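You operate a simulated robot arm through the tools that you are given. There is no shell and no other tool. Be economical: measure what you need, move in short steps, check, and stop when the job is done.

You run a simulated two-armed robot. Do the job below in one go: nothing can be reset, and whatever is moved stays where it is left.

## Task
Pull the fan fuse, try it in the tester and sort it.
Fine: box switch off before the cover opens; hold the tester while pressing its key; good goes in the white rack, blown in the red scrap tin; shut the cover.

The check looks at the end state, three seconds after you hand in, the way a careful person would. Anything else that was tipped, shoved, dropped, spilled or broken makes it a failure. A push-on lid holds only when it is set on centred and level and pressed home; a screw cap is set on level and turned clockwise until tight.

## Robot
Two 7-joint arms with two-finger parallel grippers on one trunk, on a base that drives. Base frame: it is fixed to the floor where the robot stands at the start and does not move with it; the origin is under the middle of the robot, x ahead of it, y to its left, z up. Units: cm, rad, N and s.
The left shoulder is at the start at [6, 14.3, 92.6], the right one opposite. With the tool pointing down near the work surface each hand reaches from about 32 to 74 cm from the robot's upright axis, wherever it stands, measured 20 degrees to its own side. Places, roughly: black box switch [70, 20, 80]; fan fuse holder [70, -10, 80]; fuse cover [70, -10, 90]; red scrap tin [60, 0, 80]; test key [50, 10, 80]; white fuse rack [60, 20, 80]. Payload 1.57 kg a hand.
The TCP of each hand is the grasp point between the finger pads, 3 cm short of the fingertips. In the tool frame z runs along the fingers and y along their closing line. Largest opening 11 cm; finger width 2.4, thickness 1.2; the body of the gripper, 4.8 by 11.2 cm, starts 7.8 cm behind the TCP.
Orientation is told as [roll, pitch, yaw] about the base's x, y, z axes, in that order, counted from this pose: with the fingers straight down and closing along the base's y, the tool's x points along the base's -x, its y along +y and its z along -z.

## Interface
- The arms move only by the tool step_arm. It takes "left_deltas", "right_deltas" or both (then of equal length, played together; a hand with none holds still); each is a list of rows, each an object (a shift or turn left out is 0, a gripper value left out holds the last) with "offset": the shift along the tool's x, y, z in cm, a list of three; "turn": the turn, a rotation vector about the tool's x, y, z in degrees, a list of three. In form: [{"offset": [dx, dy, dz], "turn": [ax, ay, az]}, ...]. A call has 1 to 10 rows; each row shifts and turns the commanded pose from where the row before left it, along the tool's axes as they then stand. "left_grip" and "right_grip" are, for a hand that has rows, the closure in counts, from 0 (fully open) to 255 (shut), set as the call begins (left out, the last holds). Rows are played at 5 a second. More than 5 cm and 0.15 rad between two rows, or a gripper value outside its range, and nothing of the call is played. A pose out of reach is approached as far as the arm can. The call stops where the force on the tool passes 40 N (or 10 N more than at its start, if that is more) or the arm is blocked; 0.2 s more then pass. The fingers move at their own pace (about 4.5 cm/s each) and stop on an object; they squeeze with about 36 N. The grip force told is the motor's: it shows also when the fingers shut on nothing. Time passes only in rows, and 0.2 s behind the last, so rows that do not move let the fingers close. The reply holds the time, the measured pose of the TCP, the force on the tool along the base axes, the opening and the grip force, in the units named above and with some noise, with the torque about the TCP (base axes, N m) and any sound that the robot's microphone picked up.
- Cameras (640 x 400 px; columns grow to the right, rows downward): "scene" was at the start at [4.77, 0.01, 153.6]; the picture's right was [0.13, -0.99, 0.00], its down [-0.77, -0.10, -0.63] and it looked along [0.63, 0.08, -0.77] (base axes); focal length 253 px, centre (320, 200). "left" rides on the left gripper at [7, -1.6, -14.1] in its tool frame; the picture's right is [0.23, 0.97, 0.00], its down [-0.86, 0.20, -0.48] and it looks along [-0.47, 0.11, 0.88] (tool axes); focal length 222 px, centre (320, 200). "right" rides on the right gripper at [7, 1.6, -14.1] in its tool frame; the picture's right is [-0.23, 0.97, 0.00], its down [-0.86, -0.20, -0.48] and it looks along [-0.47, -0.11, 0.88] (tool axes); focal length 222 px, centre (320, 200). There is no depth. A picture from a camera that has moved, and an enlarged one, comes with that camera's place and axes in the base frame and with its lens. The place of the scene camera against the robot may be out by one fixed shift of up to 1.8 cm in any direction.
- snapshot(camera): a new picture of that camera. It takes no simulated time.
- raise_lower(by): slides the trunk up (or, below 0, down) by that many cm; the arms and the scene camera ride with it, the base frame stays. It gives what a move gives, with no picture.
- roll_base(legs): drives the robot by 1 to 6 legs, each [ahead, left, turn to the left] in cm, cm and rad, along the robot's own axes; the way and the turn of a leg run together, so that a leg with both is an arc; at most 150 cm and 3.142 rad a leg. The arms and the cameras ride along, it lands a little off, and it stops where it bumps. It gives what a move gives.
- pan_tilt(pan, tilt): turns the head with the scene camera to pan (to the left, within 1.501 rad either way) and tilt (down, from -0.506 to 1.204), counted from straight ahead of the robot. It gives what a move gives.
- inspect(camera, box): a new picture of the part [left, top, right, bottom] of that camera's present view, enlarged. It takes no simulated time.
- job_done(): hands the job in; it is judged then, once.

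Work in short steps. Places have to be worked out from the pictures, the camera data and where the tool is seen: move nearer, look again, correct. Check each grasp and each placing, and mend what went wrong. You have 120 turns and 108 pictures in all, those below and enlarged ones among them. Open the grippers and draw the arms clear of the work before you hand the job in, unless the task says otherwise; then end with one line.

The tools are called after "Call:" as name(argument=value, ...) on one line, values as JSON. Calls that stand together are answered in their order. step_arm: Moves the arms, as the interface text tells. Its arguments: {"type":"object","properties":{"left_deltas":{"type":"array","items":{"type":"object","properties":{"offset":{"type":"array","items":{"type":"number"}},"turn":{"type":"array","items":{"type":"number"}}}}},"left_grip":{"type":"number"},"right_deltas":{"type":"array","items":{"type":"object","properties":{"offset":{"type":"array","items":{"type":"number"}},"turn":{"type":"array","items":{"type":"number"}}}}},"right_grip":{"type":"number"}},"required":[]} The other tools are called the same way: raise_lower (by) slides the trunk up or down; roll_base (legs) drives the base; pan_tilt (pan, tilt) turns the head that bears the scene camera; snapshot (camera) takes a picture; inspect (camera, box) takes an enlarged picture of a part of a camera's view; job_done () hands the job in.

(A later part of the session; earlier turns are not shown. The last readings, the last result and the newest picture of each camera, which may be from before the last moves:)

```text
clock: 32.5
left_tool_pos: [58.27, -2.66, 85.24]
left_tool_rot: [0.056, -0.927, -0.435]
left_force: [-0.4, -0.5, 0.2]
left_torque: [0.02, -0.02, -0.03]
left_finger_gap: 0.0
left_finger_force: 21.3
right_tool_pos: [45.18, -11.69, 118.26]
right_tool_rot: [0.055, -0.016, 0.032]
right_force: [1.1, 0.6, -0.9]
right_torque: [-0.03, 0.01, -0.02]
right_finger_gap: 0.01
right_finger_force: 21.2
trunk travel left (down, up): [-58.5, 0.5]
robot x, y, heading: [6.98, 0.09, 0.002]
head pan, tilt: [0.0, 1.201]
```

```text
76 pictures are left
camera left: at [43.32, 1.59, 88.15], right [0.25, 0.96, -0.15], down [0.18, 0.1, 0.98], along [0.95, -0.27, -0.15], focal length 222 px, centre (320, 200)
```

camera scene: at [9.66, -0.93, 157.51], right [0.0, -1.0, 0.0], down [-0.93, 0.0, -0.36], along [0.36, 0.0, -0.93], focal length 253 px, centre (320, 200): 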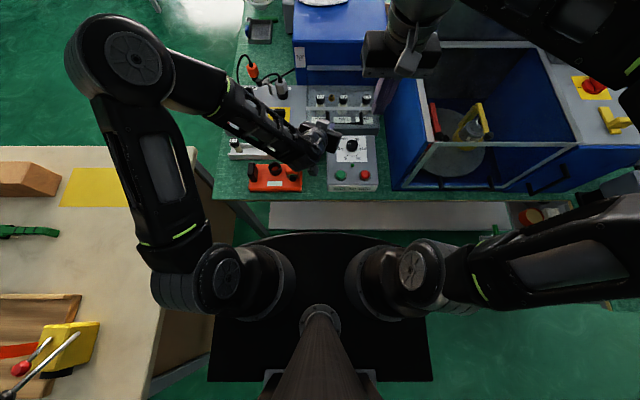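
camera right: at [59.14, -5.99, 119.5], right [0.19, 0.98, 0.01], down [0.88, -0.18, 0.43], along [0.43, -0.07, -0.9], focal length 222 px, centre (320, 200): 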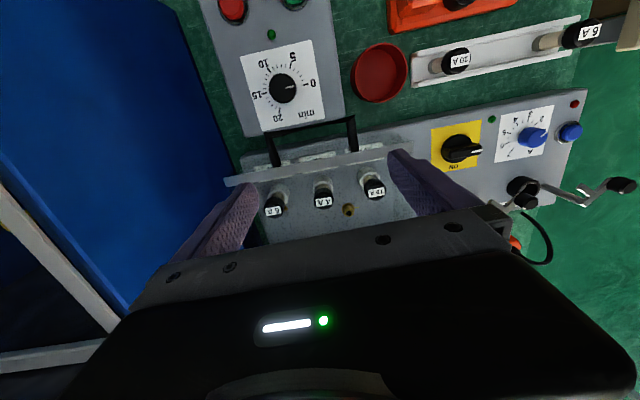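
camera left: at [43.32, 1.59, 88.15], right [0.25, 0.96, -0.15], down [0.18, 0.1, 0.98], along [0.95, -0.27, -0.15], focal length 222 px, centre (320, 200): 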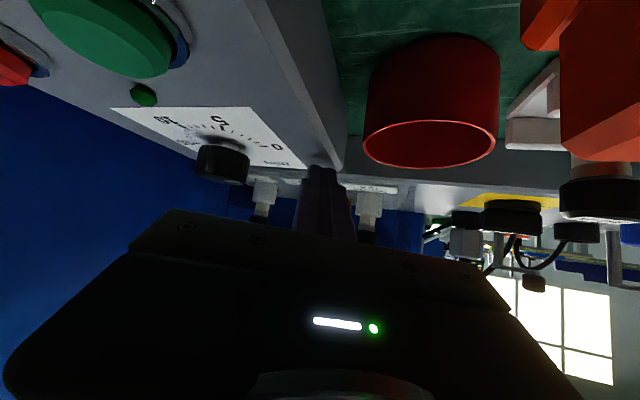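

Tips are now low, left of the mixer knob and right of the tin. I slide forward 5 cm to get under the handle bar.

Call:
step_arm(left_deltas=[{"offset": [-1.05, -0.08, 1.4]}, {"offset": [-1.05, -0.08, 1.4]}, {"offset": [-1.05, -0.08, 1.4]}, {"offset": [0, 0, 0]}])

Call:
inspect(camera="scene", box=[290, 60, 400, 160])

```text
clock: 33.5
left_tool_pos: [63.17, -4.98, 85.36]
left_tool_rot: [0.056, -0.926, -0.434]
left_force: [0.5, 0.3, 0.6]
left_torque: [-0.01, 0.02, 0.02]
left_finger_gap: 0.0
left_finger_force: 21.5
right_tool_pos: [45.24, -11.75, 118.39]
right_tool_rot: [0.054, -0.016, 0.033]
right_force: [-0.3, 0.2, 0.0]
right_torque: [-0.01, -0.02, 0.03]
right_finger_gap: 0.02
right_finger_force: 21.2
trunk travel left (down, up): [-58.5, 0.5]
robot x, y, heading: [7.44, -0.14, -0.003]
head pan, tilt: [0.0, 1.201]
```

```text
4.00 times, centred on (345, 110) of scene
camera zoom: at [9.74, -0.94, 157.51], right [0.0, -1.0, 0.0], down [-0.93, 0.0, -0.36], along [0.36, 0.0, -0.93], focal length 1012 px, centre (220, 560)
```

zoom: 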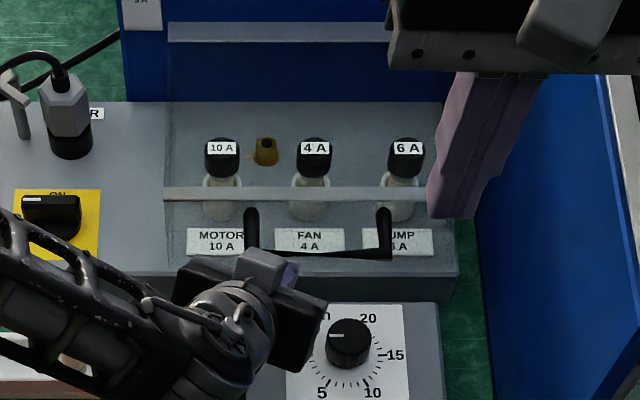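

No contact force; fingers should be beneath the bar. I lift 3 cm and check for cover motion.

Call:
step_arm(left_deltas=[{"offset": [-0.8, 0.03, -0.6]}, {"offset": [-0.8, 0.03, -0.6]}, {"offset": [-0.8, 0.03, -0.6]}, {"offset": [0, 0, 0]}])

Call:
inspect(camera="scene", box=[290, 60, 400, 160])

```text
clock: 34.5
left_tool_pos: [63.18, -4.92, 88.21]
left_tool_rot: [0.054, -0.926, -0.434]
left_force: [-0.4, -0.5, -0.5]
left_torque: [-0.03, 0.03, 0.03]
left_finger_gap: 0.02
left_finger_force: 21.8
right_tool_pos: [45.24, -11.81, 118.24]
right_tool_rot: [0.053, -0.015, 0.034]
right_force: [-0.3, -1.3, 0.3]
right_torque: [0.03, 0.01, 0.01]
right_finger_gap: 0.02
right_finger_force: 21.6
trunk travel left (down, up): [-58.5, 0.5]
robot x, y, heading: [6.89, 0.16, 0.007]
head pan, tilt: [0.0, 1.201]
```

```text
4.00 times, centred on (345, 110) of scene
camera zoom: at [9.76, -0.95, 157.51], right [0.0, -1.0, 0.0], down [-0.93, 0.0, -0.36], along [0.36, 0.0, -0.93], focal length 1012 px, centre (220, 560)
```

zoom: 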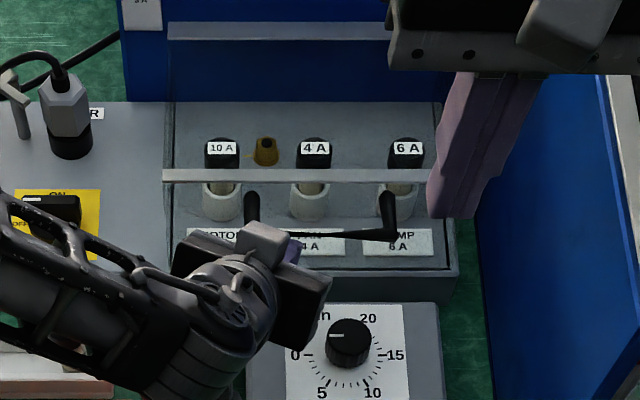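

The cover follows (front rail and handle rose, almost no load). I continue along the arc about the rear hinge (≈x 86.5, z 88).

Call:
step_arm(left_deltas=[{"offset": [-1.71, 0.22, -0.79]}, {"offset": [-1.71, 0.22, -0.79]}, {"offset": [-1.71, 0.22, -0.79]}, {"offset": [-1.98, 0.42, -0.4]}, {"offset": [-1.98, 0.42, -0.4]}, {"offset": [-1.98, 0.42, -0.4]}, {"offset": [0, 0, 0]}])

Call:
snapshot(camera="scene")

Call:
snapshot(camera="left")

```text
clock: 36.1
left_tool_pos: [67.26, -5.02, 99.38]
left_tool_rot: [0.057, -0.927, -0.434]
left_force: [-0.3, 0.3, 0.0]
left_torque: [0.02, 0.01, -0.01]
left_finger_gap: 0.02
left_finger_force: 21.7
right_tool_pos: [45.22, -11.69, 118.28]
right_tool_rot: [0.053, -0.017, 0.034]
right_force: [-0.3, -0.2, 0.4]
right_torque: [-0.01, 0.02, 0.02]
right_finger_gap: 0.0
right_finger_force: 21.2
trunk travel left (down, up): [-58.5, 0.5]
robot x, y, heading: [6.73, -0.35, 0.002]
head pan, tilt: [0.0, 1.201]
```

```text
73 pictures are left
camera scene: at [9.76, -0.94, 157.51], right [0.0, -1.0, 0.0], down [-0.93, 0.0, -0.36], along [0.36, 0.0, -0.93], focal length 253 px, centre (320, 200)
```

scene: 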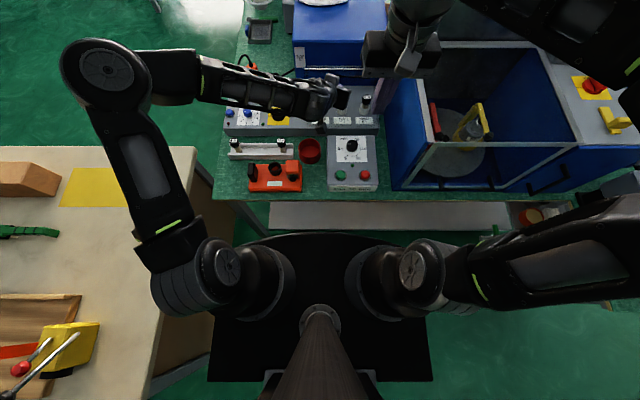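

```text
72 pictures are left
camera left: at [52.28, -0.64, 102.2], right [0.25, 0.96, -0.15], down [0.18, 0.11, 0.98], along [0.95, -0.27, -0.15], focal length 222 px, centre (320, 200)
```

left: 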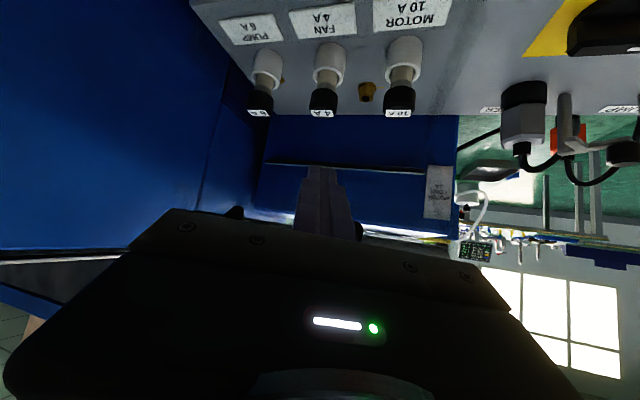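

The cover is at ~35° and the handle rides on the fingers. Continue the arc to ~65°.

Call:
step_arm(left_deltas=[{"offset": [-1.95, 0.57, 0.13]}, {"offset": [-1.95, 0.57, 0.13]}, {"offset": [-1.95, 0.57, 0.13]}, {"offset": [-1.82, 0.69, 0.63]}, {"offset": [-1.82, 0.69, 0.63]}, {"offset": [-1.82, 0.69, 0.63]}, {"offset": [0, 0, 0]}])

Call:
snapshot(camera="scene")

Call:
snapshot(camera="left")

```text
clock: 37.7
left_tool_pos: [76.44, -4.88, 107.15]
left_tool_rot: [0.057, -0.927, -0.433]
left_force: [0.3, 0.0, 0.3]
left_torque: [-0.01, 0.0, 0.02]
left_finger_gap: 0.0
left_finger_force: 21.3
right_tool_pos: [45.34, -11.74, 118.28]
right_tool_rot: [0.054, -0.015, 0.032]
right_force: [0.2, -0.3, -0.4]
right_torque: [0.03, 0.03, 0.0]
right_finger_gap: 0.0
right_finger_force: 21.0
trunk travel left (down, up): [-58.5, 0.5]
robot x, y, heading: [6.77, -0.37, 0.005]
head pan, tilt: [0.0, 1.201]
```

```text
71 pictures are left
camera scene: at [9.75, -0.94, 157.51], right [0.0, -1.0, 0.0], down [-0.93, 0.0, -0.36], along [0.36, 0.0, -0.93], focal length 253 px, centre (320, 200)
```

scene: 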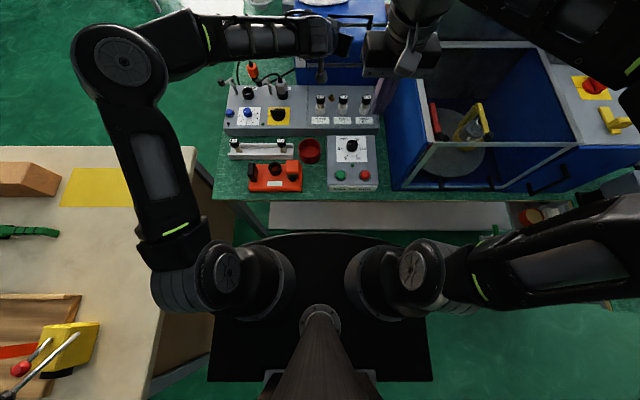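

```text
70 pictures are left
camera left: at [61.49, -0.63, 109.99], right [0.25, 0.96, -0.15], down [0.18, 0.11, 0.98], along [0.95, -0.27, -0.15], focal length 222 px, centre (320, 200)
```

left: 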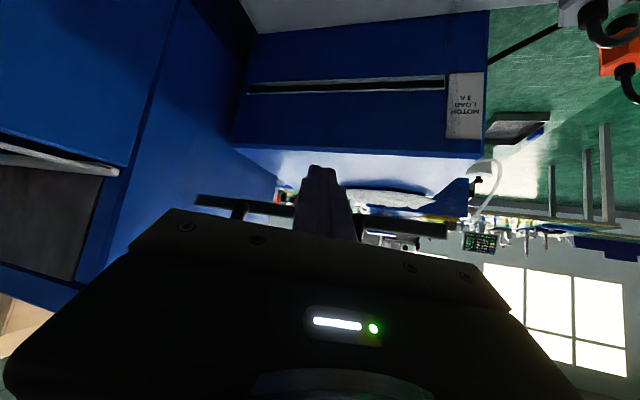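

Works well; on toward vertical and slightly past it.

Call:
step_arm(left_deltas=[{"offset": [-1.54, 0.77, 1.1]}, {"offset": [-1.54, 0.77, 1.1]}, {"offset": [-1.54, 0.77, 1.1]}, {"offset": [-1.19, 0.78, 1.46]}, {"offset": [-1.19, 0.78, 1.46]}, {"offset": [0, 0, 0]}])

Call:
snapshot(camera="scene")

Call:
snapshot(camera="left")

```text
clock: 38.6
left_tool_pos: [82.64, -5.03, 108.4]
left_tool_rot: [0.049, -0.912, -0.432]
left_force: [-9.2, 0.2, 0.1]
left_torque: [0.01, 0.03, 0.04]
left_finger_gap: 0.0
left_finger_force: 21.3
right_tool_pos: [45.26, -11.7, 118.23]
right_tool_rot: [0.055, -0.016, 0.035]
right_force: [0.0, -0.1, -0.2]
right_torque: [0.02, 0.09, 0.01]
right_finger_gap: 0.0
right_finger_force: 21.1
trunk travel left (down, up): [-58.5, 0.5]
robot x, y, heading: [6.47, -0.38, 0.002]
head pan, tilt: [0.0, 1.201]
stopped in row 4 (left hand): the force on the tool passed its limit at 49 N (the readings are from after the stop); the commanded pose is now the measured one
```

```text
69 pictures are left
camera scene: at [9.74, -0.96, 157.52], right [0.0, -1.0, 0.0], down [-0.93, 0.0, -0.36], along [0.36, 0.0, -0.93], focal length 253 px, centre (320, 200)
```

scene: 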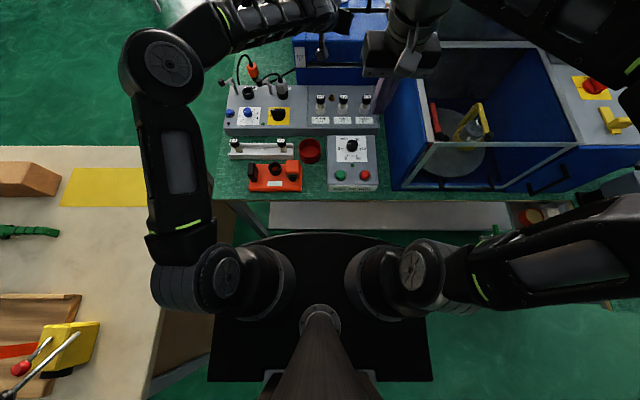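

```text
68 pictures are left
camera left: at [67.66, -0.77, 111.38], right [0.25, 0.96, -0.15], down [0.2, 0.1, 0.97], along [0.95, -0.27, -0.17], focal length 222 px, centre (320, 200)
```

left: 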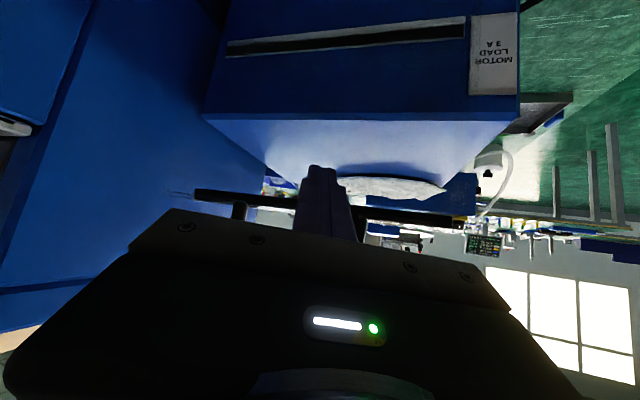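

A push-back of 49 N along −x: the cover is likely at its stop. I tilt the head up to see it.

Call:
pan_tilt(pan=-0.05, tilt=0.7)

Call:
inspect(camera="scene", box=[220, 60, 460, 210])

```text
clock: 39.5
left_tool_pos: [82.67, -5.13, 108.24]
left_tool_rot: [0.048, -0.912, -0.432]
left_force: [-2.3, -1.4, -7.5]
left_torque: [-0.04, 0.05, 0.0]
left_finger_gap: 0.0
left_finger_force: 21.4
right_tool_pos: [45.23, -11.72, 118.33]
right_tool_rot: [0.055, -0.014, 0.032]
right_force: [-0.5, 0.8, 0.5]
right_torque: [0.03, -0.01, 0.0]
right_finger_gap: 0.0
right_finger_force: 21.4
trunk travel left (down, up): [-58.5, 0.5]
robot x, y, heading: [7.05, -0.25, 0.0]
head pan, tilt: [-0.051, 0.7]
```

```text
2.67 times, centred on (340, 135) of scene
camera zoom: at [12.68, -1.39, 161.09], right [-0.05, -1.0, 0.0], down [-0.64, 0.03, -0.76], along [0.76, -0.04, -0.65], focal length 675 px, centre (267, 373)
```

zoom: 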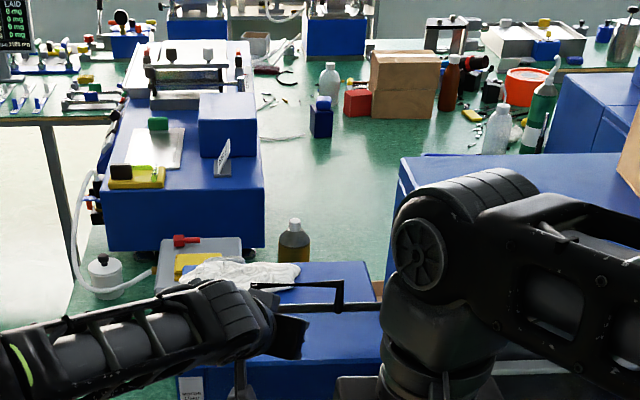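

The handle stands up above the rail, so the cover is around vertical. I back the fingers off 2 cm to see whether the cover stays or follows.

Call:
step_arm(left_deltas=[{"offset": [0.55, -0.38, -0.75]}, {"offset": [0.55, -0.38, -0.75]}, {"offset": [0, 0, 0]}])

Call:
inspect(camera="scene", box=[220, 60, 460, 210])

Call:
snapshot(camera="left")

```text
clock: 40.3
left_tool_pos: [80.58, -4.99, 108.36]
left_tool_rot: [0.05, -0.913, -0.431]
left_force: [-0.2, 0.3, 0.2]
left_torque: [0.0, 0.0, -0.02]
left_finger_gap: 0.0
left_finger_force: 21.4
right_tool_pos: [45.35, -11.71, 118.15]
right_tool_rot: [0.055, -0.016, 0.032]
right_force: [-0.4, 0.5, -0.1]
right_torque: [-0.01, 0.02, 0.0]
right_finger_gap: 0.02
right_finger_force: 21.3
trunk travel left (down, up): [-58.5, 0.5]
robot x, y, heading: [7.12, 0.16, 0.002]
head pan, tilt: [-0.051, 0.7]
```

```text
2.67 times, centred on (340, 135) of scene
camera zoom: at [12.64, -1.36, 161.11], right [-0.05, -1.0, 0.0], down [-0.64, 0.03, -0.76], along [0.76, -0.04, -0.64], focal length 675 px, centre (267, 373)
```

zoom: 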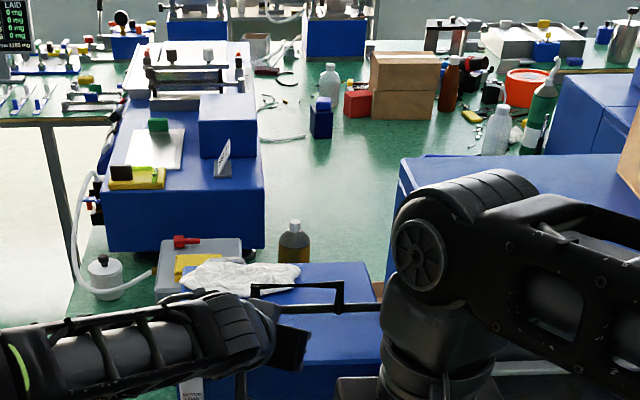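

```text
65 pictures are left
camera left: at [65.69, -0.77, 111.47], right [0.25, 0.96, -0.15], down [0.2, 0.1, 0.97], along [0.95, -0.27, -0.16], focal length 222 px, centre (320, 200)
```

left: 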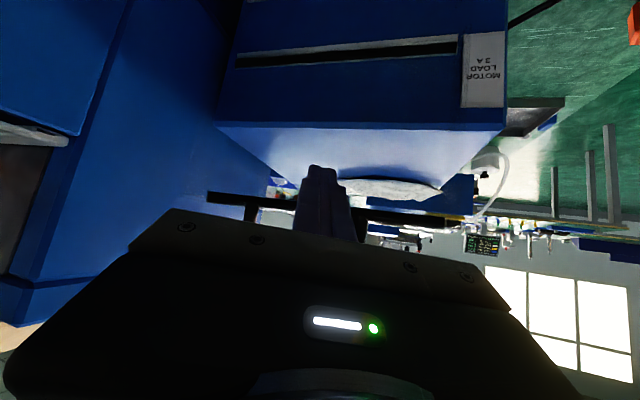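

The cover stays open by itself. I withdraw the left hand straight back, then un-tilt it and park to the left.

Call:
step_arm(left_deltas=[{"offset": [2.18, -1.53, -3.0]}, {"offset": [2.18, -1.53, -3.0]}, {"offset": [2.18, -1.53, -3.0]}, {"offset": [0, 3.5, -1]}, {"offset": [0, 4, -1]}, {"offset": [0, 4, 0]}, {"turn": [0, 8, 0]}, {"turn": [0, 8, 0]}, {"turn": [0, 8, 0]}, {"turn": [0, 8, 0]}])

Call:
step_arm(left_deltas=[{"turn": [0, 8, 0]}, {"turn": [0, 8, 0]}, {"turn": [0, 4, 0]}, {"turn": [-3, 0, 0]}, {"turn": [0, 0, -8]}, {"turn": [0, 0, -8]}, {"turn": [0, 0, -8]}, {"offset": [0, 4, 0]}, {"offset": [0, 4, 0]}], left_grip=0)

Call:
pan_tilt(pan=0.0, tilt=0.95)

Call:
snapshot(camera="scene")

```text
clock: 42.5
left_tool_pos: [71.55, 6.07, 110.12]
left_tool_rot: [0.033, -0.353, -0.405]
left_force: [0.7, 0.2, 0.6]
left_torque: [-0.01, 0.0, 0.03]
left_finger_gap: 0.0
left_finger_force: 21.4
right_tool_pos: [45.36, -11.79, 118.28]
right_tool_rot: [0.055, -0.014, 0.033]
right_force: [-0.6, 1.0, 0.7]
right_torque: [0.04, 0.02, -0.01]
right_finger_gap: 0.0
right_finger_force: 21.2
trunk travel left (down, up): [-58.5, 0.5]
robot x, y, heading: [6.94, -0.15, -0.004]
head pan, tilt: [-0.051, 0.7]
```

```text
clock: 44.5
left_tool_pos: [71.14, 14.3, 110.2]
left_tool_rot: [0.016, -0.166, 0.026]
left_force: [-0.1, -0.5, -0.2]
left_torque: [-0.01, 0.0, 0.01]
left_finger_gap: 10.99
left_finger_force: 0.1
left hand out of reach, approached as far as the arm can: row 2, 3
right_tool_pos: [45.22, -11.65, 118.25]
right_tool_rot: [0.055, -0.015, 0.032]
right_force: [-0.6, -0.3, -0.3]
right_torque: [-0.01, 0.0, 0.01]
right_finger_gap: 0.0
right_finger_force: 21.8
trunk travel left (down, up): [-58.5, 0.5]
robot x, y, heading: [6.94, 0.06, 0.003]
head pan, tilt: [-0.051, 0.7]
```

```text
clock: 45.3
left_tool_pos: [71.19, 14.19, 110.19]
left_tool_rot: [0.017, -0.167, 0.026]
left_force: [0.8, 0.6, 0.4]
left_torque: [-0.03, -0.04, -0.05]
left_finger_gap: 10.99
left_finger_force: 0.1
right_tool_pos: [45.38, -11.67, 118.33]
right_tool_rot: [0.055, -0.015, 0.033]
right_force: [-0.3, 0.8, 0.7]
right_torque: [-0.02, -0.01, -0.01]
right_finger_gap: 0.0
right_finger_force: 21.6
trunk travel left (down, up): [-58.5, 0.5]
robot x, y, heading: [6.98, 0.49, -0.002]
head pan, tilt: [0.0, 0.949]
```

```text
64 pictures are left
camera scene: at [11.42, -0.93, 159.13], right [0.0, -1.0, 0.0], down [-0.81, 0.0, -0.58], along [0.58, 0.0, -0.81], focal length 253 px, centre (320, 200)
```

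scene: 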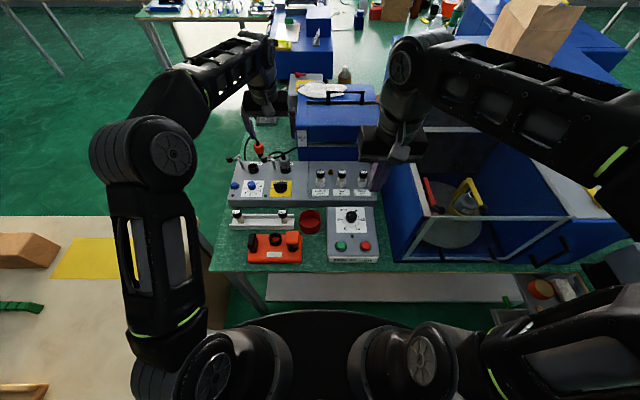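

Cover is open at the rear. I retract the left hand to its side and bring the right hand (open, levelled) above the fuses.

Call:
step_arm(left_deltas=[{"offset": [2, 3, 1], "turn": [0, 7, 0]}, {"offset": [2, 4, 1], "turn": [0, 2.5, 0]}, {"offset": [2, 4, 1]}, {"offset": [2, 0, 1]}, {"offset": [0, 0, 1]}, {"offset": [0, 0, 1]}, {"offset": [0, 0, 0]}, {"offset": [0, 0, 0]}], right_deltas=[{"offset": [-4, 0, 0], "turn": [3.2, 0, 1.9]}, {"offset": [-4, 0.5, 1], "turn": [0, 0.8, 0]}, {"offset": [-4, 0.5, 2]}, {"offset": [-4, 0.5, 2]}, {"offset": [-4, 0.5, 2]}, {"offset": [-3, 0.5, 3]}, {"offset": [-2.5, 0, 3]}, {"offset": [0, 0, 0]}], right_grip=60)

Call:
snapshot(camera="right")

```text
clock: 47.1
left_tool_pos: [63.27, 25.02, 104.12]
left_tool_rot: [0.017, -0.002, 0.03]
left_force: [-0.6, 0.9, -0.7]
left_torque: [0.0, -0.03, 0.0]
left_finger_gap: 11.0
left_finger_force: 0.0
right_tool_pos: [67.6, -8.06, 105.38]
right_tool_rot: [0.045, -0.007, 0.026]
right_force: [-0.3, -0.4, 0.1]
right_torque: [-0.01, 0.0, 0.01]
right_finger_gap: 8.42
right_finger_force: 0.0
right hand out of reach, approached as far as the arm can: row 1
trunk travel left (down, up): [-58.5, 0.5]
robot x, y, heading: [7.02, 0.05, -0.002]
head pan, tilt: [0.0, 0.949]
```

```text
63 pictures are left
camera right: at [60.5, -7.19, 119.61], right [0.2, 0.98, 0.04], down [0.86, -0.2, 0.47], along [0.47, -0.06, -0.88], focal length 222 px, centre (320, 200)
```

right: 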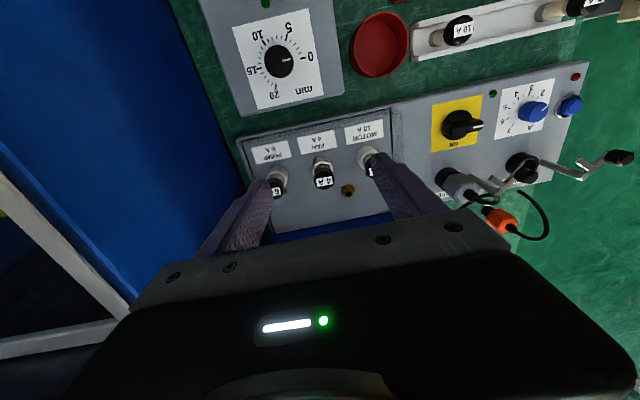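

The fan cap (4 A) triangulates to about [74.2, −8.2, 88.8 top]. I level the hand, centre over it and descend to z≈98.

Call:
step_arm(right_deltas=[{"offset": [-3, 0, 1], "turn": [2.6, 0, 1.5]}, {"offset": [-3.4, 0, 2]}, {"offset": [0, 0, 2]}, {"offset": [0, 0, 2]}, {"offset": [0, 0, 0]}])

Call:
snapshot(camera="right")

Call:
snapshot(camera="scene")

```text
clock: 48.3
left_tool_pos: [63.24, 25.1, 104.09]
left_tool_rot: [0.017, -0.001, 0.03]
left_force: [-0.3, -1.4, 0.5]
left_torque: [0.0, 0.03, -0.01]
left_finger_gap: 11.0
left_finger_force: 0.0
right_tool_pos: [72.4, -8.04, 99.48]
right_tool_rot: [-0.001, -0.005, -0.002]
right_force: [0.1, 0.3, 0.7]
right_torque: [-0.01, 0.02, -0.02]
right_finger_gap: 8.43
right_finger_force: 0.0
right hand out of reach, approached as far as the arm can: row 2
trunk travel left (down, up): [-58.5, 0.5]
robot x, y, heading: [7.25, 0.23, 0.001]
head pan, tilt: [0.0, 0.949]
```

```text
62 pictures are left
camera right: at [65.36, -6.3, 113.65], right [0.23, 0.97, 0.0], down [0.85, -0.2, 0.48], along [0.47, -0.11, -0.88], focal length 222 px, centre (320, 200)
```

right: 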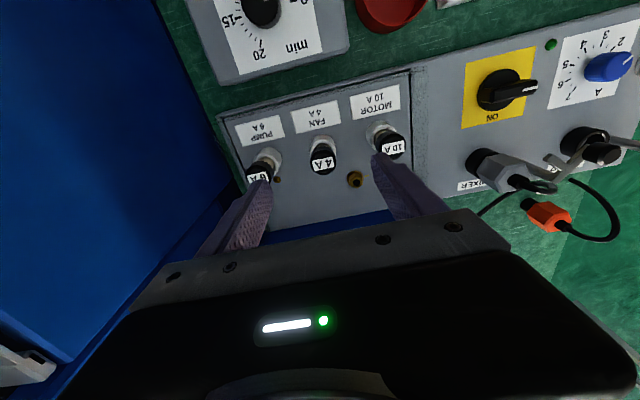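

```text
61 pictures are left
camera scene: at [11.43, -0.93, 159.13], right [0.0, -1.0, 0.0], down [-0.81, 0.0, -0.58], along [0.58, 0.0, -0.81], focal length 253 px, centre (320, 200)
```

scene: 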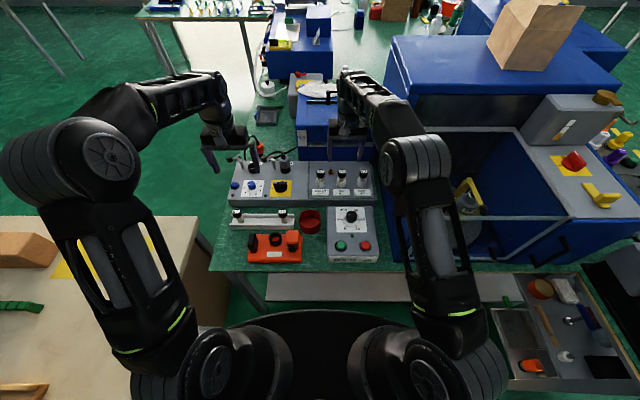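

Consistent: cap at about [74, −8.2]. Narrow the opening (neighbours are ~8 cm apart) and descend to z≈92.

Call:
step_arm(right_deltas=[{"offset": [-0.8, -0.1, 2]}, {"offset": [-0.8, 0, 2]}, {"offset": [0, 0, 2]}, {"offset": [0, 0, 1.5]}, {"offset": [0, 0, 0]}], right_grip=130)

Call:
inspect(camera="right", box=[200, 60, 440, 210])

```text
clock: 49.5
left_tool_pos: [63.18, 25.17, 104.17]
left_tool_rot: [0.018, 0.0, 0.031]
left_force: [0.3, -0.1, 0.0]
left_torque: [-0.03, 0.02, 0.02]
left_finger_gap: 10.96
left_finger_force: 0.0
right_tool_pos: [74.11, -8.18, 91.97]
right_tool_rot: [-0.002, -0.004, -0.002]
right_force: [-0.3, 0.3, -0.1]
right_torque: [0.01, -0.02, -0.01]
right_finger_gap: 5.39
right_finger_force: 0.1
trunk travel left (down, up): [-58.5, 0.5]
robot x, y, heading: [6.78, -0.15, 0.004]
head pan, tilt: [0.0, 0.949]
```

```text
2.67 times, centred on (320, 135) of right
camera zoom: at [66.99, -6.43, 106.16], right [0.23, 0.97, 0.0], down [0.85, -0.2, 0.48], along [0.47, -0.11, -0.88], focal length 592 px, centre (320, 373)
```

zoom: 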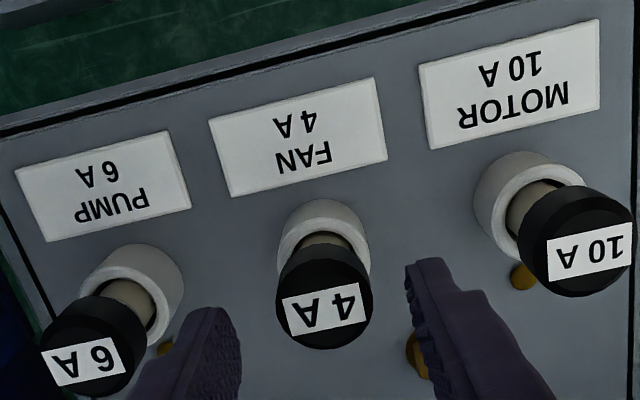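

Cap top centre at about [73.9, −8.0]. Descend 4.2 cm and close on the cap.

Call:
step_arm(right_deltas=[{"offset": [0.2, 0.15, 2]}, {"offset": [0, 0, 1.5]}, {"offset": [0, 0, 0.7]}, {"offset": [0, 0, 0]}])

Call:
step_arm(right_deltas=[{"offset": [0, 0, 0]}, {"offset": [0, 0, 0]}, {"offset": [0, 0, 0]}, {"offset": [0, 0, 0]}], right_grip=255)

Call:
inspect(camera="right", box=[200, 80, 440, 230])

```text
clock: 50.5
left_tool_pos: [63.34, 25.1, 104.09]
left_tool_rot: [0.016, -0.002, 0.029]
left_force: [0.3, 0.9, -0.7]
left_torque: [0.0, -0.04, 0.0]
left_finger_gap: 10.99
left_finger_force: 0.0
right_tool_pos: [73.82, -8.18, 87.73]
right_tool_rot: [-0.001, -0.004, -0.002]
right_force: [0.4, 0.1, -1.2]
right_torque: [0.01, 0.02, -0.02]
right_finger_gap: 5.4
right_finger_force: 0.0
trunk travel left (down, up): [-58.5, 0.5]
robot x, y, heading: [7.12, -0.14, 0.005]
head pan, tilt: [0.0, 0.949]
```

```text
clock: 51.5
left_tool_pos: [63.16, 25.17, 104.07]
left_tool_rot: [0.015, -0.001, 0.029]
left_force: [0.9, 0.3, -0.3]
left_torque: [-0.01, -0.02, 0.01]
left_finger_gap: 11.01
left_finger_force: 0.1
right_tool_pos: [73.81, -8.05, 87.78]
right_tool_rot: [-0.001, -0.004, -0.002]
right_force: [-0.2, 0.9, -1.9]
right_torque: [0.12, -0.22, 0.09]
right_finger_gap: 3.52
right_finger_force: 39.9
trunk travel left (down, up): [-58.5, 0.5]
robot x, y, heading: [6.87, -0.2, -0.002]
head pan, tilt: [0.0, 0.949]
```

```text
2.67 times, centred on (320, 155) of right
camera zoom: at [66.77, -6.28, 101.96], right [0.23, 0.97, 0.0], down [0.85, -0.2, 0.48], along [0.47, -0.11, -0.88], focal length 592 px, centre (320, 320)
```

zoom: 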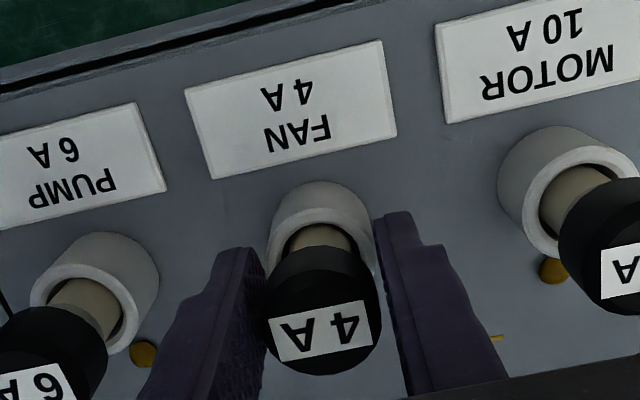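

Opening 3.5 cm suggests the tips may be clamping the white holder's rim rather than the ~3 cm cap. I loosen, rise 1.3 cm and close again.

Call:
step_arm(right_deltas=[{"offset": [0, 0, 0]}, {"offset": [0, 0, 0]}, {"offset": [0, 0, -1.3]}, {"offset": [0, 0, 0]}], right_grip=150)

Call:
step_arm(right_deltas=[{"offset": [0, 0, 0]}, {"offset": [0, 0, 0]}, {"offset": [0, 0, 0]}, {"offset": [0, 0, 0]}], right_grip=255)

Call:
inspect(camera="right", box=[200, 80, 440, 230])

```text
clock: 52.5
left_tool_pos: [63.21, 25.09, 104.06]
left_tool_rot: [0.017, 0.0, 0.03]
left_force: [-0.6, 0.0, -0.8]
left_torque: [-0.01, 0.02, 0.02]
left_finger_gap: 11.01
left_finger_force: 0.1
right_tool_pos: [73.81, -7.99, 89.11]
right_tool_rot: [-0.001, -0.004, -0.001]
right_force: [-0.3, -0.7, -0.9]
right_torque: [-0.02, 0.02, -0.02]
right_finger_gap: 4.52
right_finger_force: 0.2
trunk travel left (down, up): [-58.5, 0.5]
robot x, y, heading: [6.78, 0.04, -0.003]
head pan, tilt: [0.0, 0.949]
```

```text
clock: 53.5
left_tool_pos: [63.09, 25.02, 104.19]
left_tool_rot: [0.015, 0.001, 0.027]
left_force: [0.2, -0.1, 1.0]
left_torque: [0.0, 0.01, 0.0]
left_finger_gap: 11.02
left_finger_force: 0.1
right_tool_pos: [73.86, -7.97, 89.14]
right_tool_rot: [-0.001, -0.005, -0.001]
right_force: [-0.9, 0.3, 1.1]
right_torque: [-0.04, 0.03, 0.03]
right_finger_gap: 2.93
right_finger_force: 36.3
trunk travel left (down, up): [-58.5, 0.5]
robot x, y, heading: [6.97, 0.35, -0.001]
head pan, tilt: [0.0, 0.949]
```

```text
2.67 times, centred on (320, 155) of right
camera zoom: at [66.77, -6.26, 103.26], right [0.23, 0.97, 0.0], down [0.85, -0.2, 0.48], along [0.47, -0.11, -0.88], focal length 592 px, centre (320, 320)
```

zoom: 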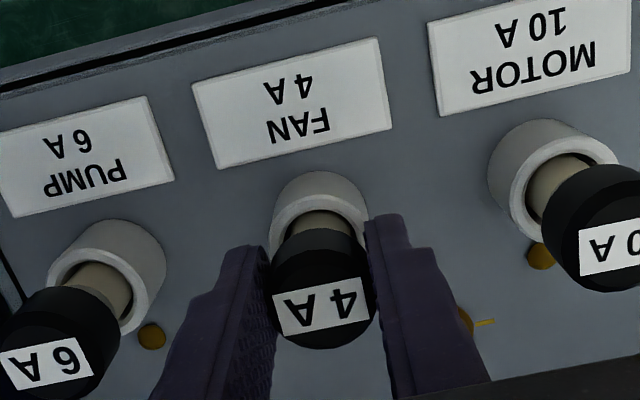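

Now 2.93 cm: the cap itself is held. I pull straight up in small steps.

Call:
step_arm(right_deltas=[{"offset": [0, 0, -0.7]}, {"offset": [0, 0, -0.7]}, {"offset": [0, 0, -1]}, {"offset": [0, 0, -2]}, {"offset": [0, 0, -2]}, {"offset": [0, 0, -2]}, {"offset": [0, 0, 0]}])

Call:
snapshot(camera="right")

```text
clock: 55.1
left_tool_pos: [63.23, 25.0, 104.03]
left_tool_rot: [0.017, 0.001, 0.029]
left_force: [-0.2, -0.2, -0.7]
left_torque: [0.0, 0.0, -0.02]
left_finger_gap: 10.98
left_finger_force: 0.0
right_tool_pos: [73.77, -8.01, 97.34]
right_tool_rot: [-0.002, -0.004, -0.002]
right_force: [-0.1, 0.7, -0.4]
right_torque: [-0.01, 0.0, -0.01]
right_finger_gap: 2.96
right_finger_force: 36.4
trunk travel left (down, up): [-58.5, 0.5]
robot x, y, heading: [6.68, -0.19, 0.002]
head pan, tilt: [0.0, 0.949]
```

```text
57 pictures are left
camera right: at [66.76, -6.23, 111.63], right [0.23, 0.97, 0.0], down [0.85, -0.2, 0.48], along [0.47, -0.11, -0.88], focal length 222 px, centre (320, 200)
```

right: 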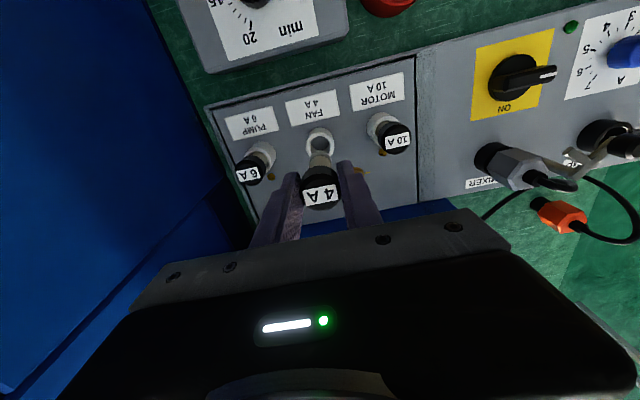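

Fuse is out; its holder is empty. I lift it and carry it toward the tester, and move the left hand back to look at the tester too.

Call:
step_arm(right_deltas=[{"offset": [2, 0, -2]}, {"offset": [3, 2, -3]}, {"offset": [3, 3, -1]}, {"offset": [4, 2, 0]}, {"offset": [4, 2, 0]}, {"offset": [3, 2, 0]}, {"offset": [0, 0, 0]}], left_deltas=[{"offset": [2, 1, 0]}, {"offset": [3, 1, 0]}, {"offset": [3, 0, 0]}, {"offset": [3, 0, 0]}, {"offset": [2, 0, 0]}, {"offset": [0, 0, 0]}, {"offset": [0, 0, 0]}])

Call:
snapshot(camera="right")

Call:
snapshot(camera="left")

```text
clock: 56.7
left_tool_pos: [50.27, 26.66, 104.11]
left_tool_rot: [0.016, -0.002, 0.029]
left_force: [1.3, -0.1, -0.4]
left_torque: [-0.01, 0.0, 0.0]
left_finger_gap: 10.98
left_finger_force: 0.1
right_tool_pos: [54.76, 3.03, 103.34]
right_tool_rot: [0.0, -0.007, -0.002]
right_force: [-0.4, -0.3, -0.2]
right_torque: [-0.01, -0.01, -0.01]
right_finger_gap: 2.95
right_finger_force: 35.9
trunk travel left (down, up): [-58.5, 0.5]
robot x, y, heading: [7.04, 0.19, 0.002]
head pan, tilt: [0.0, 0.949]
```

```text
56 pictures are left
camera right: at [47.62, 4.74, 117.55], right [0.23, 0.97, 0.0], down [0.85, -0.2, 0.48], along [0.47, -0.11, -0.88], focal length 222 px, centre (320, 200)
```

right: 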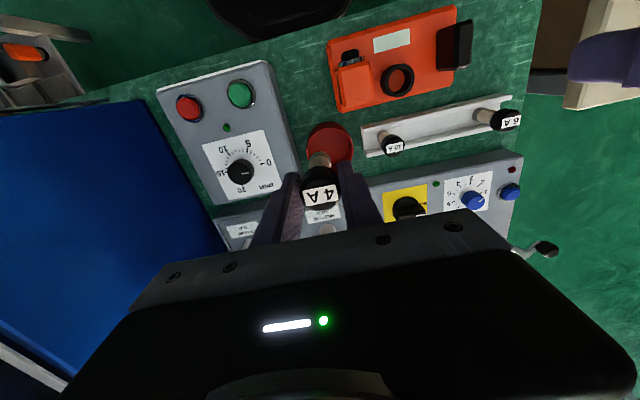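

```text
55 pictures are left
camera left: at [43.32, 24.57, 118.14], right [-0.26, 0.97, 0.02], down [0.85, 0.22, 0.48], along [0.46, 0.14, -0.88], focal length 222 px, centre (320, 200)
```

left: 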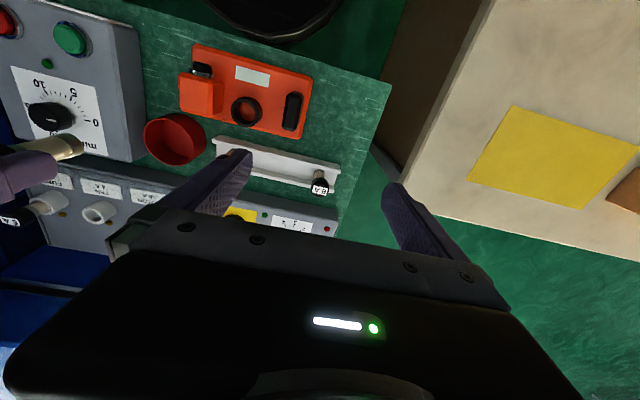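

Triangulated: socket ring ≈ [50.3, 15.3, 82], black key slab ≈ [48.3, 22.4, 83]. I move the left hand further left and put the right hand above the socket.

Call:
step_arm(left_deltas=[{"offset": [0, 4, 0]}, {"offset": [0, 4, 0]}, {"offset": [0, 1, 0]}, {"offset": [0, 0, 0]}, {"offset": [0, 0, 0]}], right_deltas=[{"offset": [0.5, 2, 0]}, {"offset": [1, 3, 0]}, {"offset": [1, 4, 0]}, {"offset": [2, 3.3, 1]}, {"offset": [0, 0, 2]}])

Call:
snapshot(camera="right")

Call:
snapshot(camera="left")

```text
clock: 57.9
left_tool_pos: [49.99, 35.72, 104.14]
left_tool_rot: [0.015, -0.001, 0.03]
left_force: [-0.8, -0.5, 0.4]
left_torque: [0.05, 0.02, 0.0]
left_finger_gap: 11.0
left_finger_force: 0.1
right_tool_pos: [50.18, 15.29, 100.21]
right_tool_rot: [-0.002, -0.005, -0.001]
right_force: [0.3, -0.7, -1.1]
right_torque: [-0.01, 0.04, 0.02]
right_finger_gap: 2.96
right_finger_force: 35.6
trunk travel left (down, up): [-58.5, 0.5]
robot x, y, heading: [6.95, -0.13, -0.001]
head pan, tilt: [0.0, 0.949]
```

```text
54 pictures are left
camera right: at [43.2, 17.06, 114.44], right [0.23, 0.97, 0.0], down [0.85, -0.2, 0.48], along [0.47, -0.11, -0.88], focal length 222 px, centre (320, 200)
```

right: 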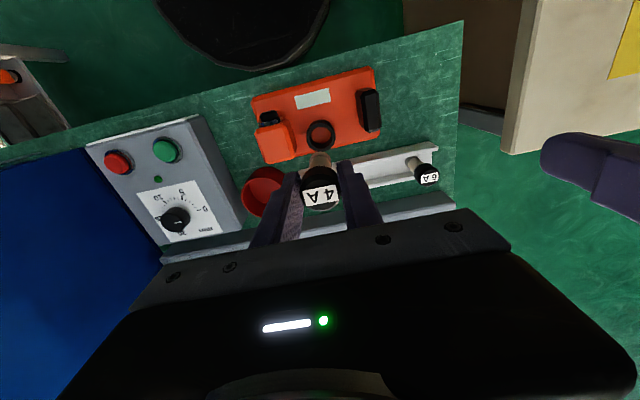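

```text
53 pictures are left
camera left: at [43.07, 33.57, 118.3], right [-0.26, 0.97, 0.02], down [0.85, 0.22, 0.48], along [0.46, 0.14, -0.88], focal length 222 px, centre (320, 200)
```

left: 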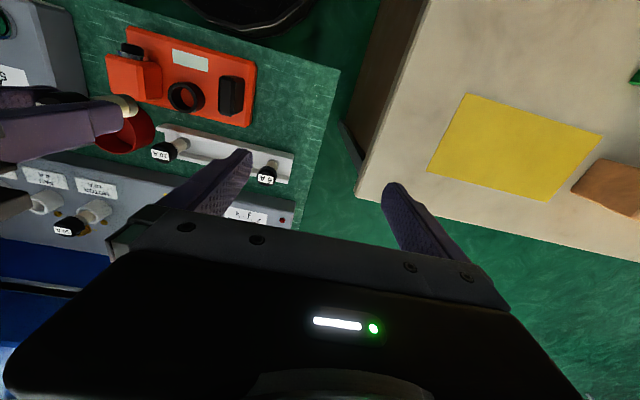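

Both views put the socket at about [50.05, 15.6]. I correct and lower to z≈94.

Call:
step_arm(right_deltas=[{"offset": [0.1, 0.3, 2]}, {"offset": [0, 0, 2]}, {"offset": [0, 0, 2]}, {"offset": [0, 0, 0]}])

Call:
inspect(camera="right", box=[200, 60, 440, 210])

Call:
inspect(camera="left", box=[60, 20, 300, 170])

```text
clock: 58.9
left_tool_pos: [49.98, 35.69, 104.13]
left_tool_rot: [0.016, 0.001, 0.031]
left_force: [-1.0, 0.0, -0.2]
left_torque: [0.03, -0.02, 0.0]
left_finger_gap: 11.01
left_finger_force: 0.0
right_tool_pos: [50.08, 15.68, 94.32]
right_tool_rot: [-0.001, -0.006, -0.002]
right_force: [0.0, -0.1, -0.7]
right_torque: [-0.05, 0.02, -0.01]
right_finger_gap: 2.93
right_finger_force: 36.5
trunk travel left (down, up): [-58.5, 0.5]
robot x, y, heading: [6.83, -0.3, 0.004]
head pan, tilt: [0.0, 0.949]
```

```text
2.67 times, centred on (320, 135) of right
camera zoom: at [43.15, 17.35, 108.5], right [0.23, 0.97, 0.0], down [0.85, -0.2, 0.48], along [0.47, -0.11, -0.88], focal length 592 px, centre (320, 373)
```

zoom: 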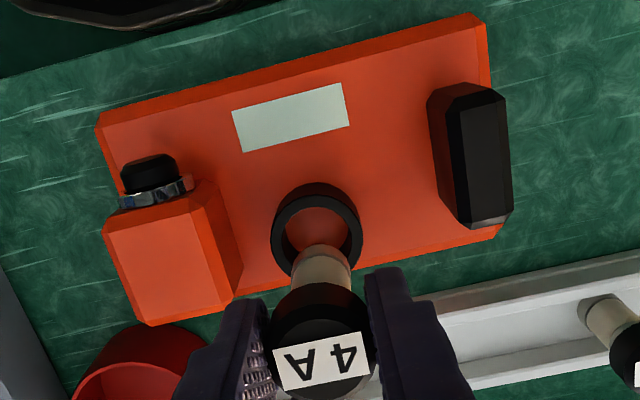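

```text
2.67 times, centred on (180, 95) of left
camera zoom: at [43.0, 33.57, 118.32], right [-0.26, 0.97, 0.02], down [0.85, 0.22, 0.48], along [0.46, 0.14, -0.88], focal length 592 px, centre (693, 480)
```

zoom: 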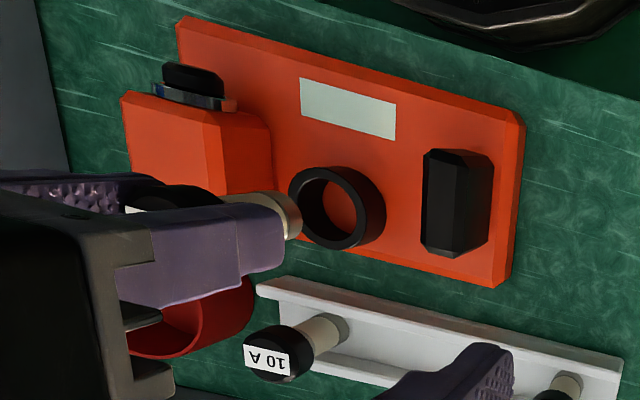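

The tester's key is the black push-button on the front of the orange block (pressed away from me); the black slab is its grip. Socket ≈ [50.45, 15.55, 82], fuse bottom ≈ 8.1 cm below the TCP. Shift slightly and lower to just above the socket.

Call:
step_arm(right_deltas=[{"offset": [-0.3, -0.13, 1.5]}, {"offset": [0, 0, 1.5]}, {"offset": [0, 0, 0.7]}, {"offset": [0, 0, 0]}])

Call:
inspect(camera="right", box=[200, 60, 440, 210])

Call:
inspect(camera="left", box=[60, 20, 300, 170])

```text
clock: 59.9
left_tool_pos: [49.98, 35.7, 104.33]
left_tool_rot: [0.018, 0.0, 0.03]
left_force: [-0.1, 0.5, -0.1]
left_torque: [-0.01, 0.02, 0.01]
left_finger_gap: 10.98
left_finger_force: 0.1
right_tool_pos: [50.5, 15.39, 90.64]
right_tool_rot: [-0.002, -0.004, -0.002]
right_force: [0.0, -0.3, -0.9]
right_torque: [0.05, 0.0, -0.03]
right_finger_gap: 2.97
right_finger_force: 36.1
trunk travel left (down, up): [-58.5, 0.5]
robot x, y, heading: [7.18, -0.05, 0.004]
head pan, tilt: [0.0, 0.949]
```

```text
2.67 times, centred on (320, 135) of right
camera zoom: at [43.47, 17.23, 104.79], right [0.23, 0.97, 0.0], down [0.85, -0.2, 0.48], along [0.47, -0.11, -0.88], focal length 592 px, centre (320, 373)
```

zoom: 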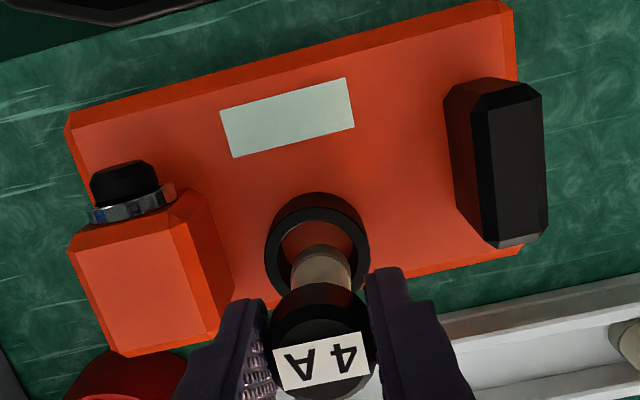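

```text
2.67 times, centred on (180, 95) of left
camera zoom: at [43.02, 33.58, 118.31], right [-0.26, 0.97, 0.02], down [0.85, 0.22, 0.48], along [0.46, 0.14, -0.88], focal length 592 px, centre (693, 480)
```

zoom: 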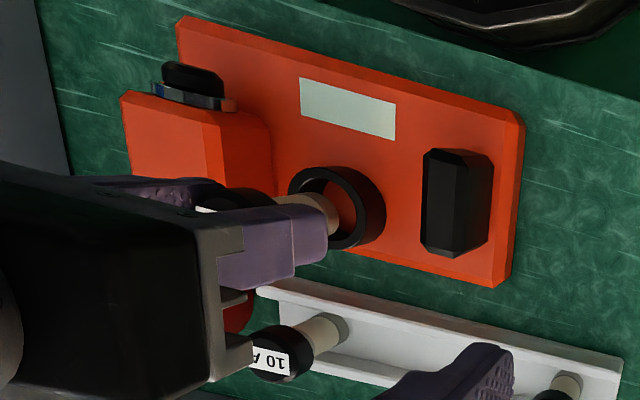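

Both views agree the fuse should go ~0.4 cm back (−x). I correct, then lower into the ring gently.

Call:
step_arm(right_deltas=[{"offset": [0.4, 0, 0]}, {"offset": [0, 0, 0.5]}, {"offset": [0, 0, 0.5]}, {"offset": [0, 0, 0]}])

Call:
inspect(camera="right", box=[200, 60, 440, 210])

Call:
inspect(camera="left", box=[60, 20, 300, 170])

```text
clock: 60.9
left_tool_pos: [49.98, 35.79, 104.16]
left_tool_rot: [0.016, 0.0, 0.029]
left_force: [-0.1, 0.0, 0.1]
left_torque: [0.0, -0.03, -0.02]
left_finger_gap: 11.01
left_finger_force: 0.1
right_tool_pos: [50.12, 15.54, 89.6]
right_tool_rot: [-0.002, -0.004, -0.002]
right_force: [-0.1, 0.4, -1.4]
right_torque: [0.0, 0.0, -0.02]
right_finger_gap: 2.96
right_finger_force: 36.0
trunk travel left (down, up): [-58.5, 0.5]
robot x, y, heading: [6.91, 0.34, 0.003]
head pan, tilt: [0.0, 0.949]
```

```text
2.67 times, centred on (320, 135) of right
camera zoom: at [43.07, 17.24, 103.81], right [0.23, 0.97, 0.0], down [0.85, -0.2, 0.48], along [0.47, -0.11, -0.88], focal length 592 px, centre (320, 373)
```

zoom: 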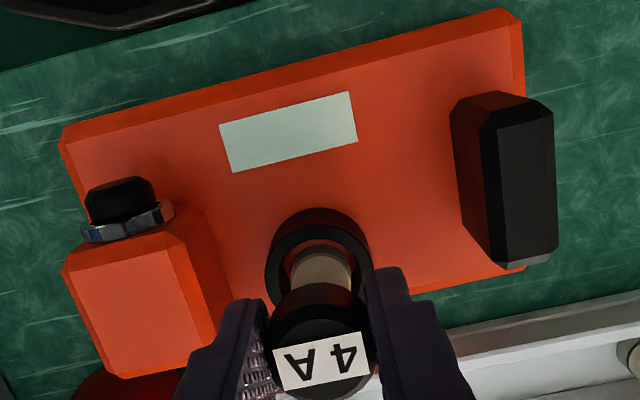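

```text
2.67 times, centred on (180, 95) of left
camera zoom: at [43.02, 33.58, 118.3], right [-0.26, 0.97, 0.02], down [0.85, 0.22, 0.48], along [0.46, 0.14, -0.88], focal length 592 px, centre (693, 480)
```

zoom: 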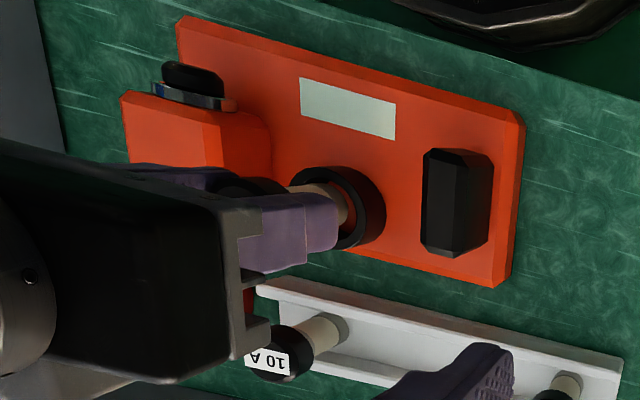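

The fuse is inside the ring. I lower slowly, watching the force.

Call:
step_arm(right_deltas=[{"offset": [0, 0, 0.8]}, {"offset": [0, 0, 0.8]}, {"offset": [0, 0, 0.6]}, {"offset": [0, 0, 0]}])

Call:
inspect(camera="left", box=[60, 20, 300, 170])

```text
clock: 61.9
left_tool_pos: [49.93, 35.67, 104.28]
left_tool_rot: [0.015, 0.001, 0.03]
left_force: [-0.2, 0.2, 0.0]
left_torque: [0.0, -0.03, -0.01]
left_finger_gap: 11.01
left_finger_force: 0.0
right_tool_pos: [50.25, 15.41, 87.35]
right_tool_rot: [-0.003, -0.006, -0.001]
right_force: [-0.1, -0.1, 0.5]
right_torque: [0.01, 0.01, 0.02]
right_finger_gap: 2.95
right_finger_force: 36.0
trunk travel left (down, up): [-58.5, 0.5]
robot x, y, heading: [6.84, 0.02, -0.002]
head pan, tilt: [0.0, 0.949]
```

```text
2.67 times, centred on (180, 95) of left
camera zoom: at [43.02, 33.58, 118.31], right [-0.26, 0.97, 0.02], down [0.85, 0.22, 0.48], along [0.46, 0.14, -0.88], focal length 592 px, centre (693, 480)
```

zoom: 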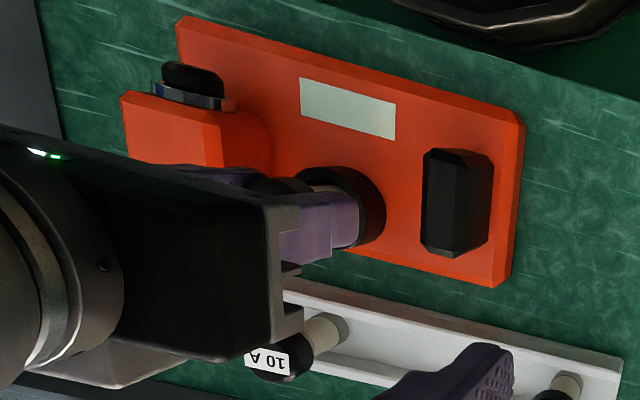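

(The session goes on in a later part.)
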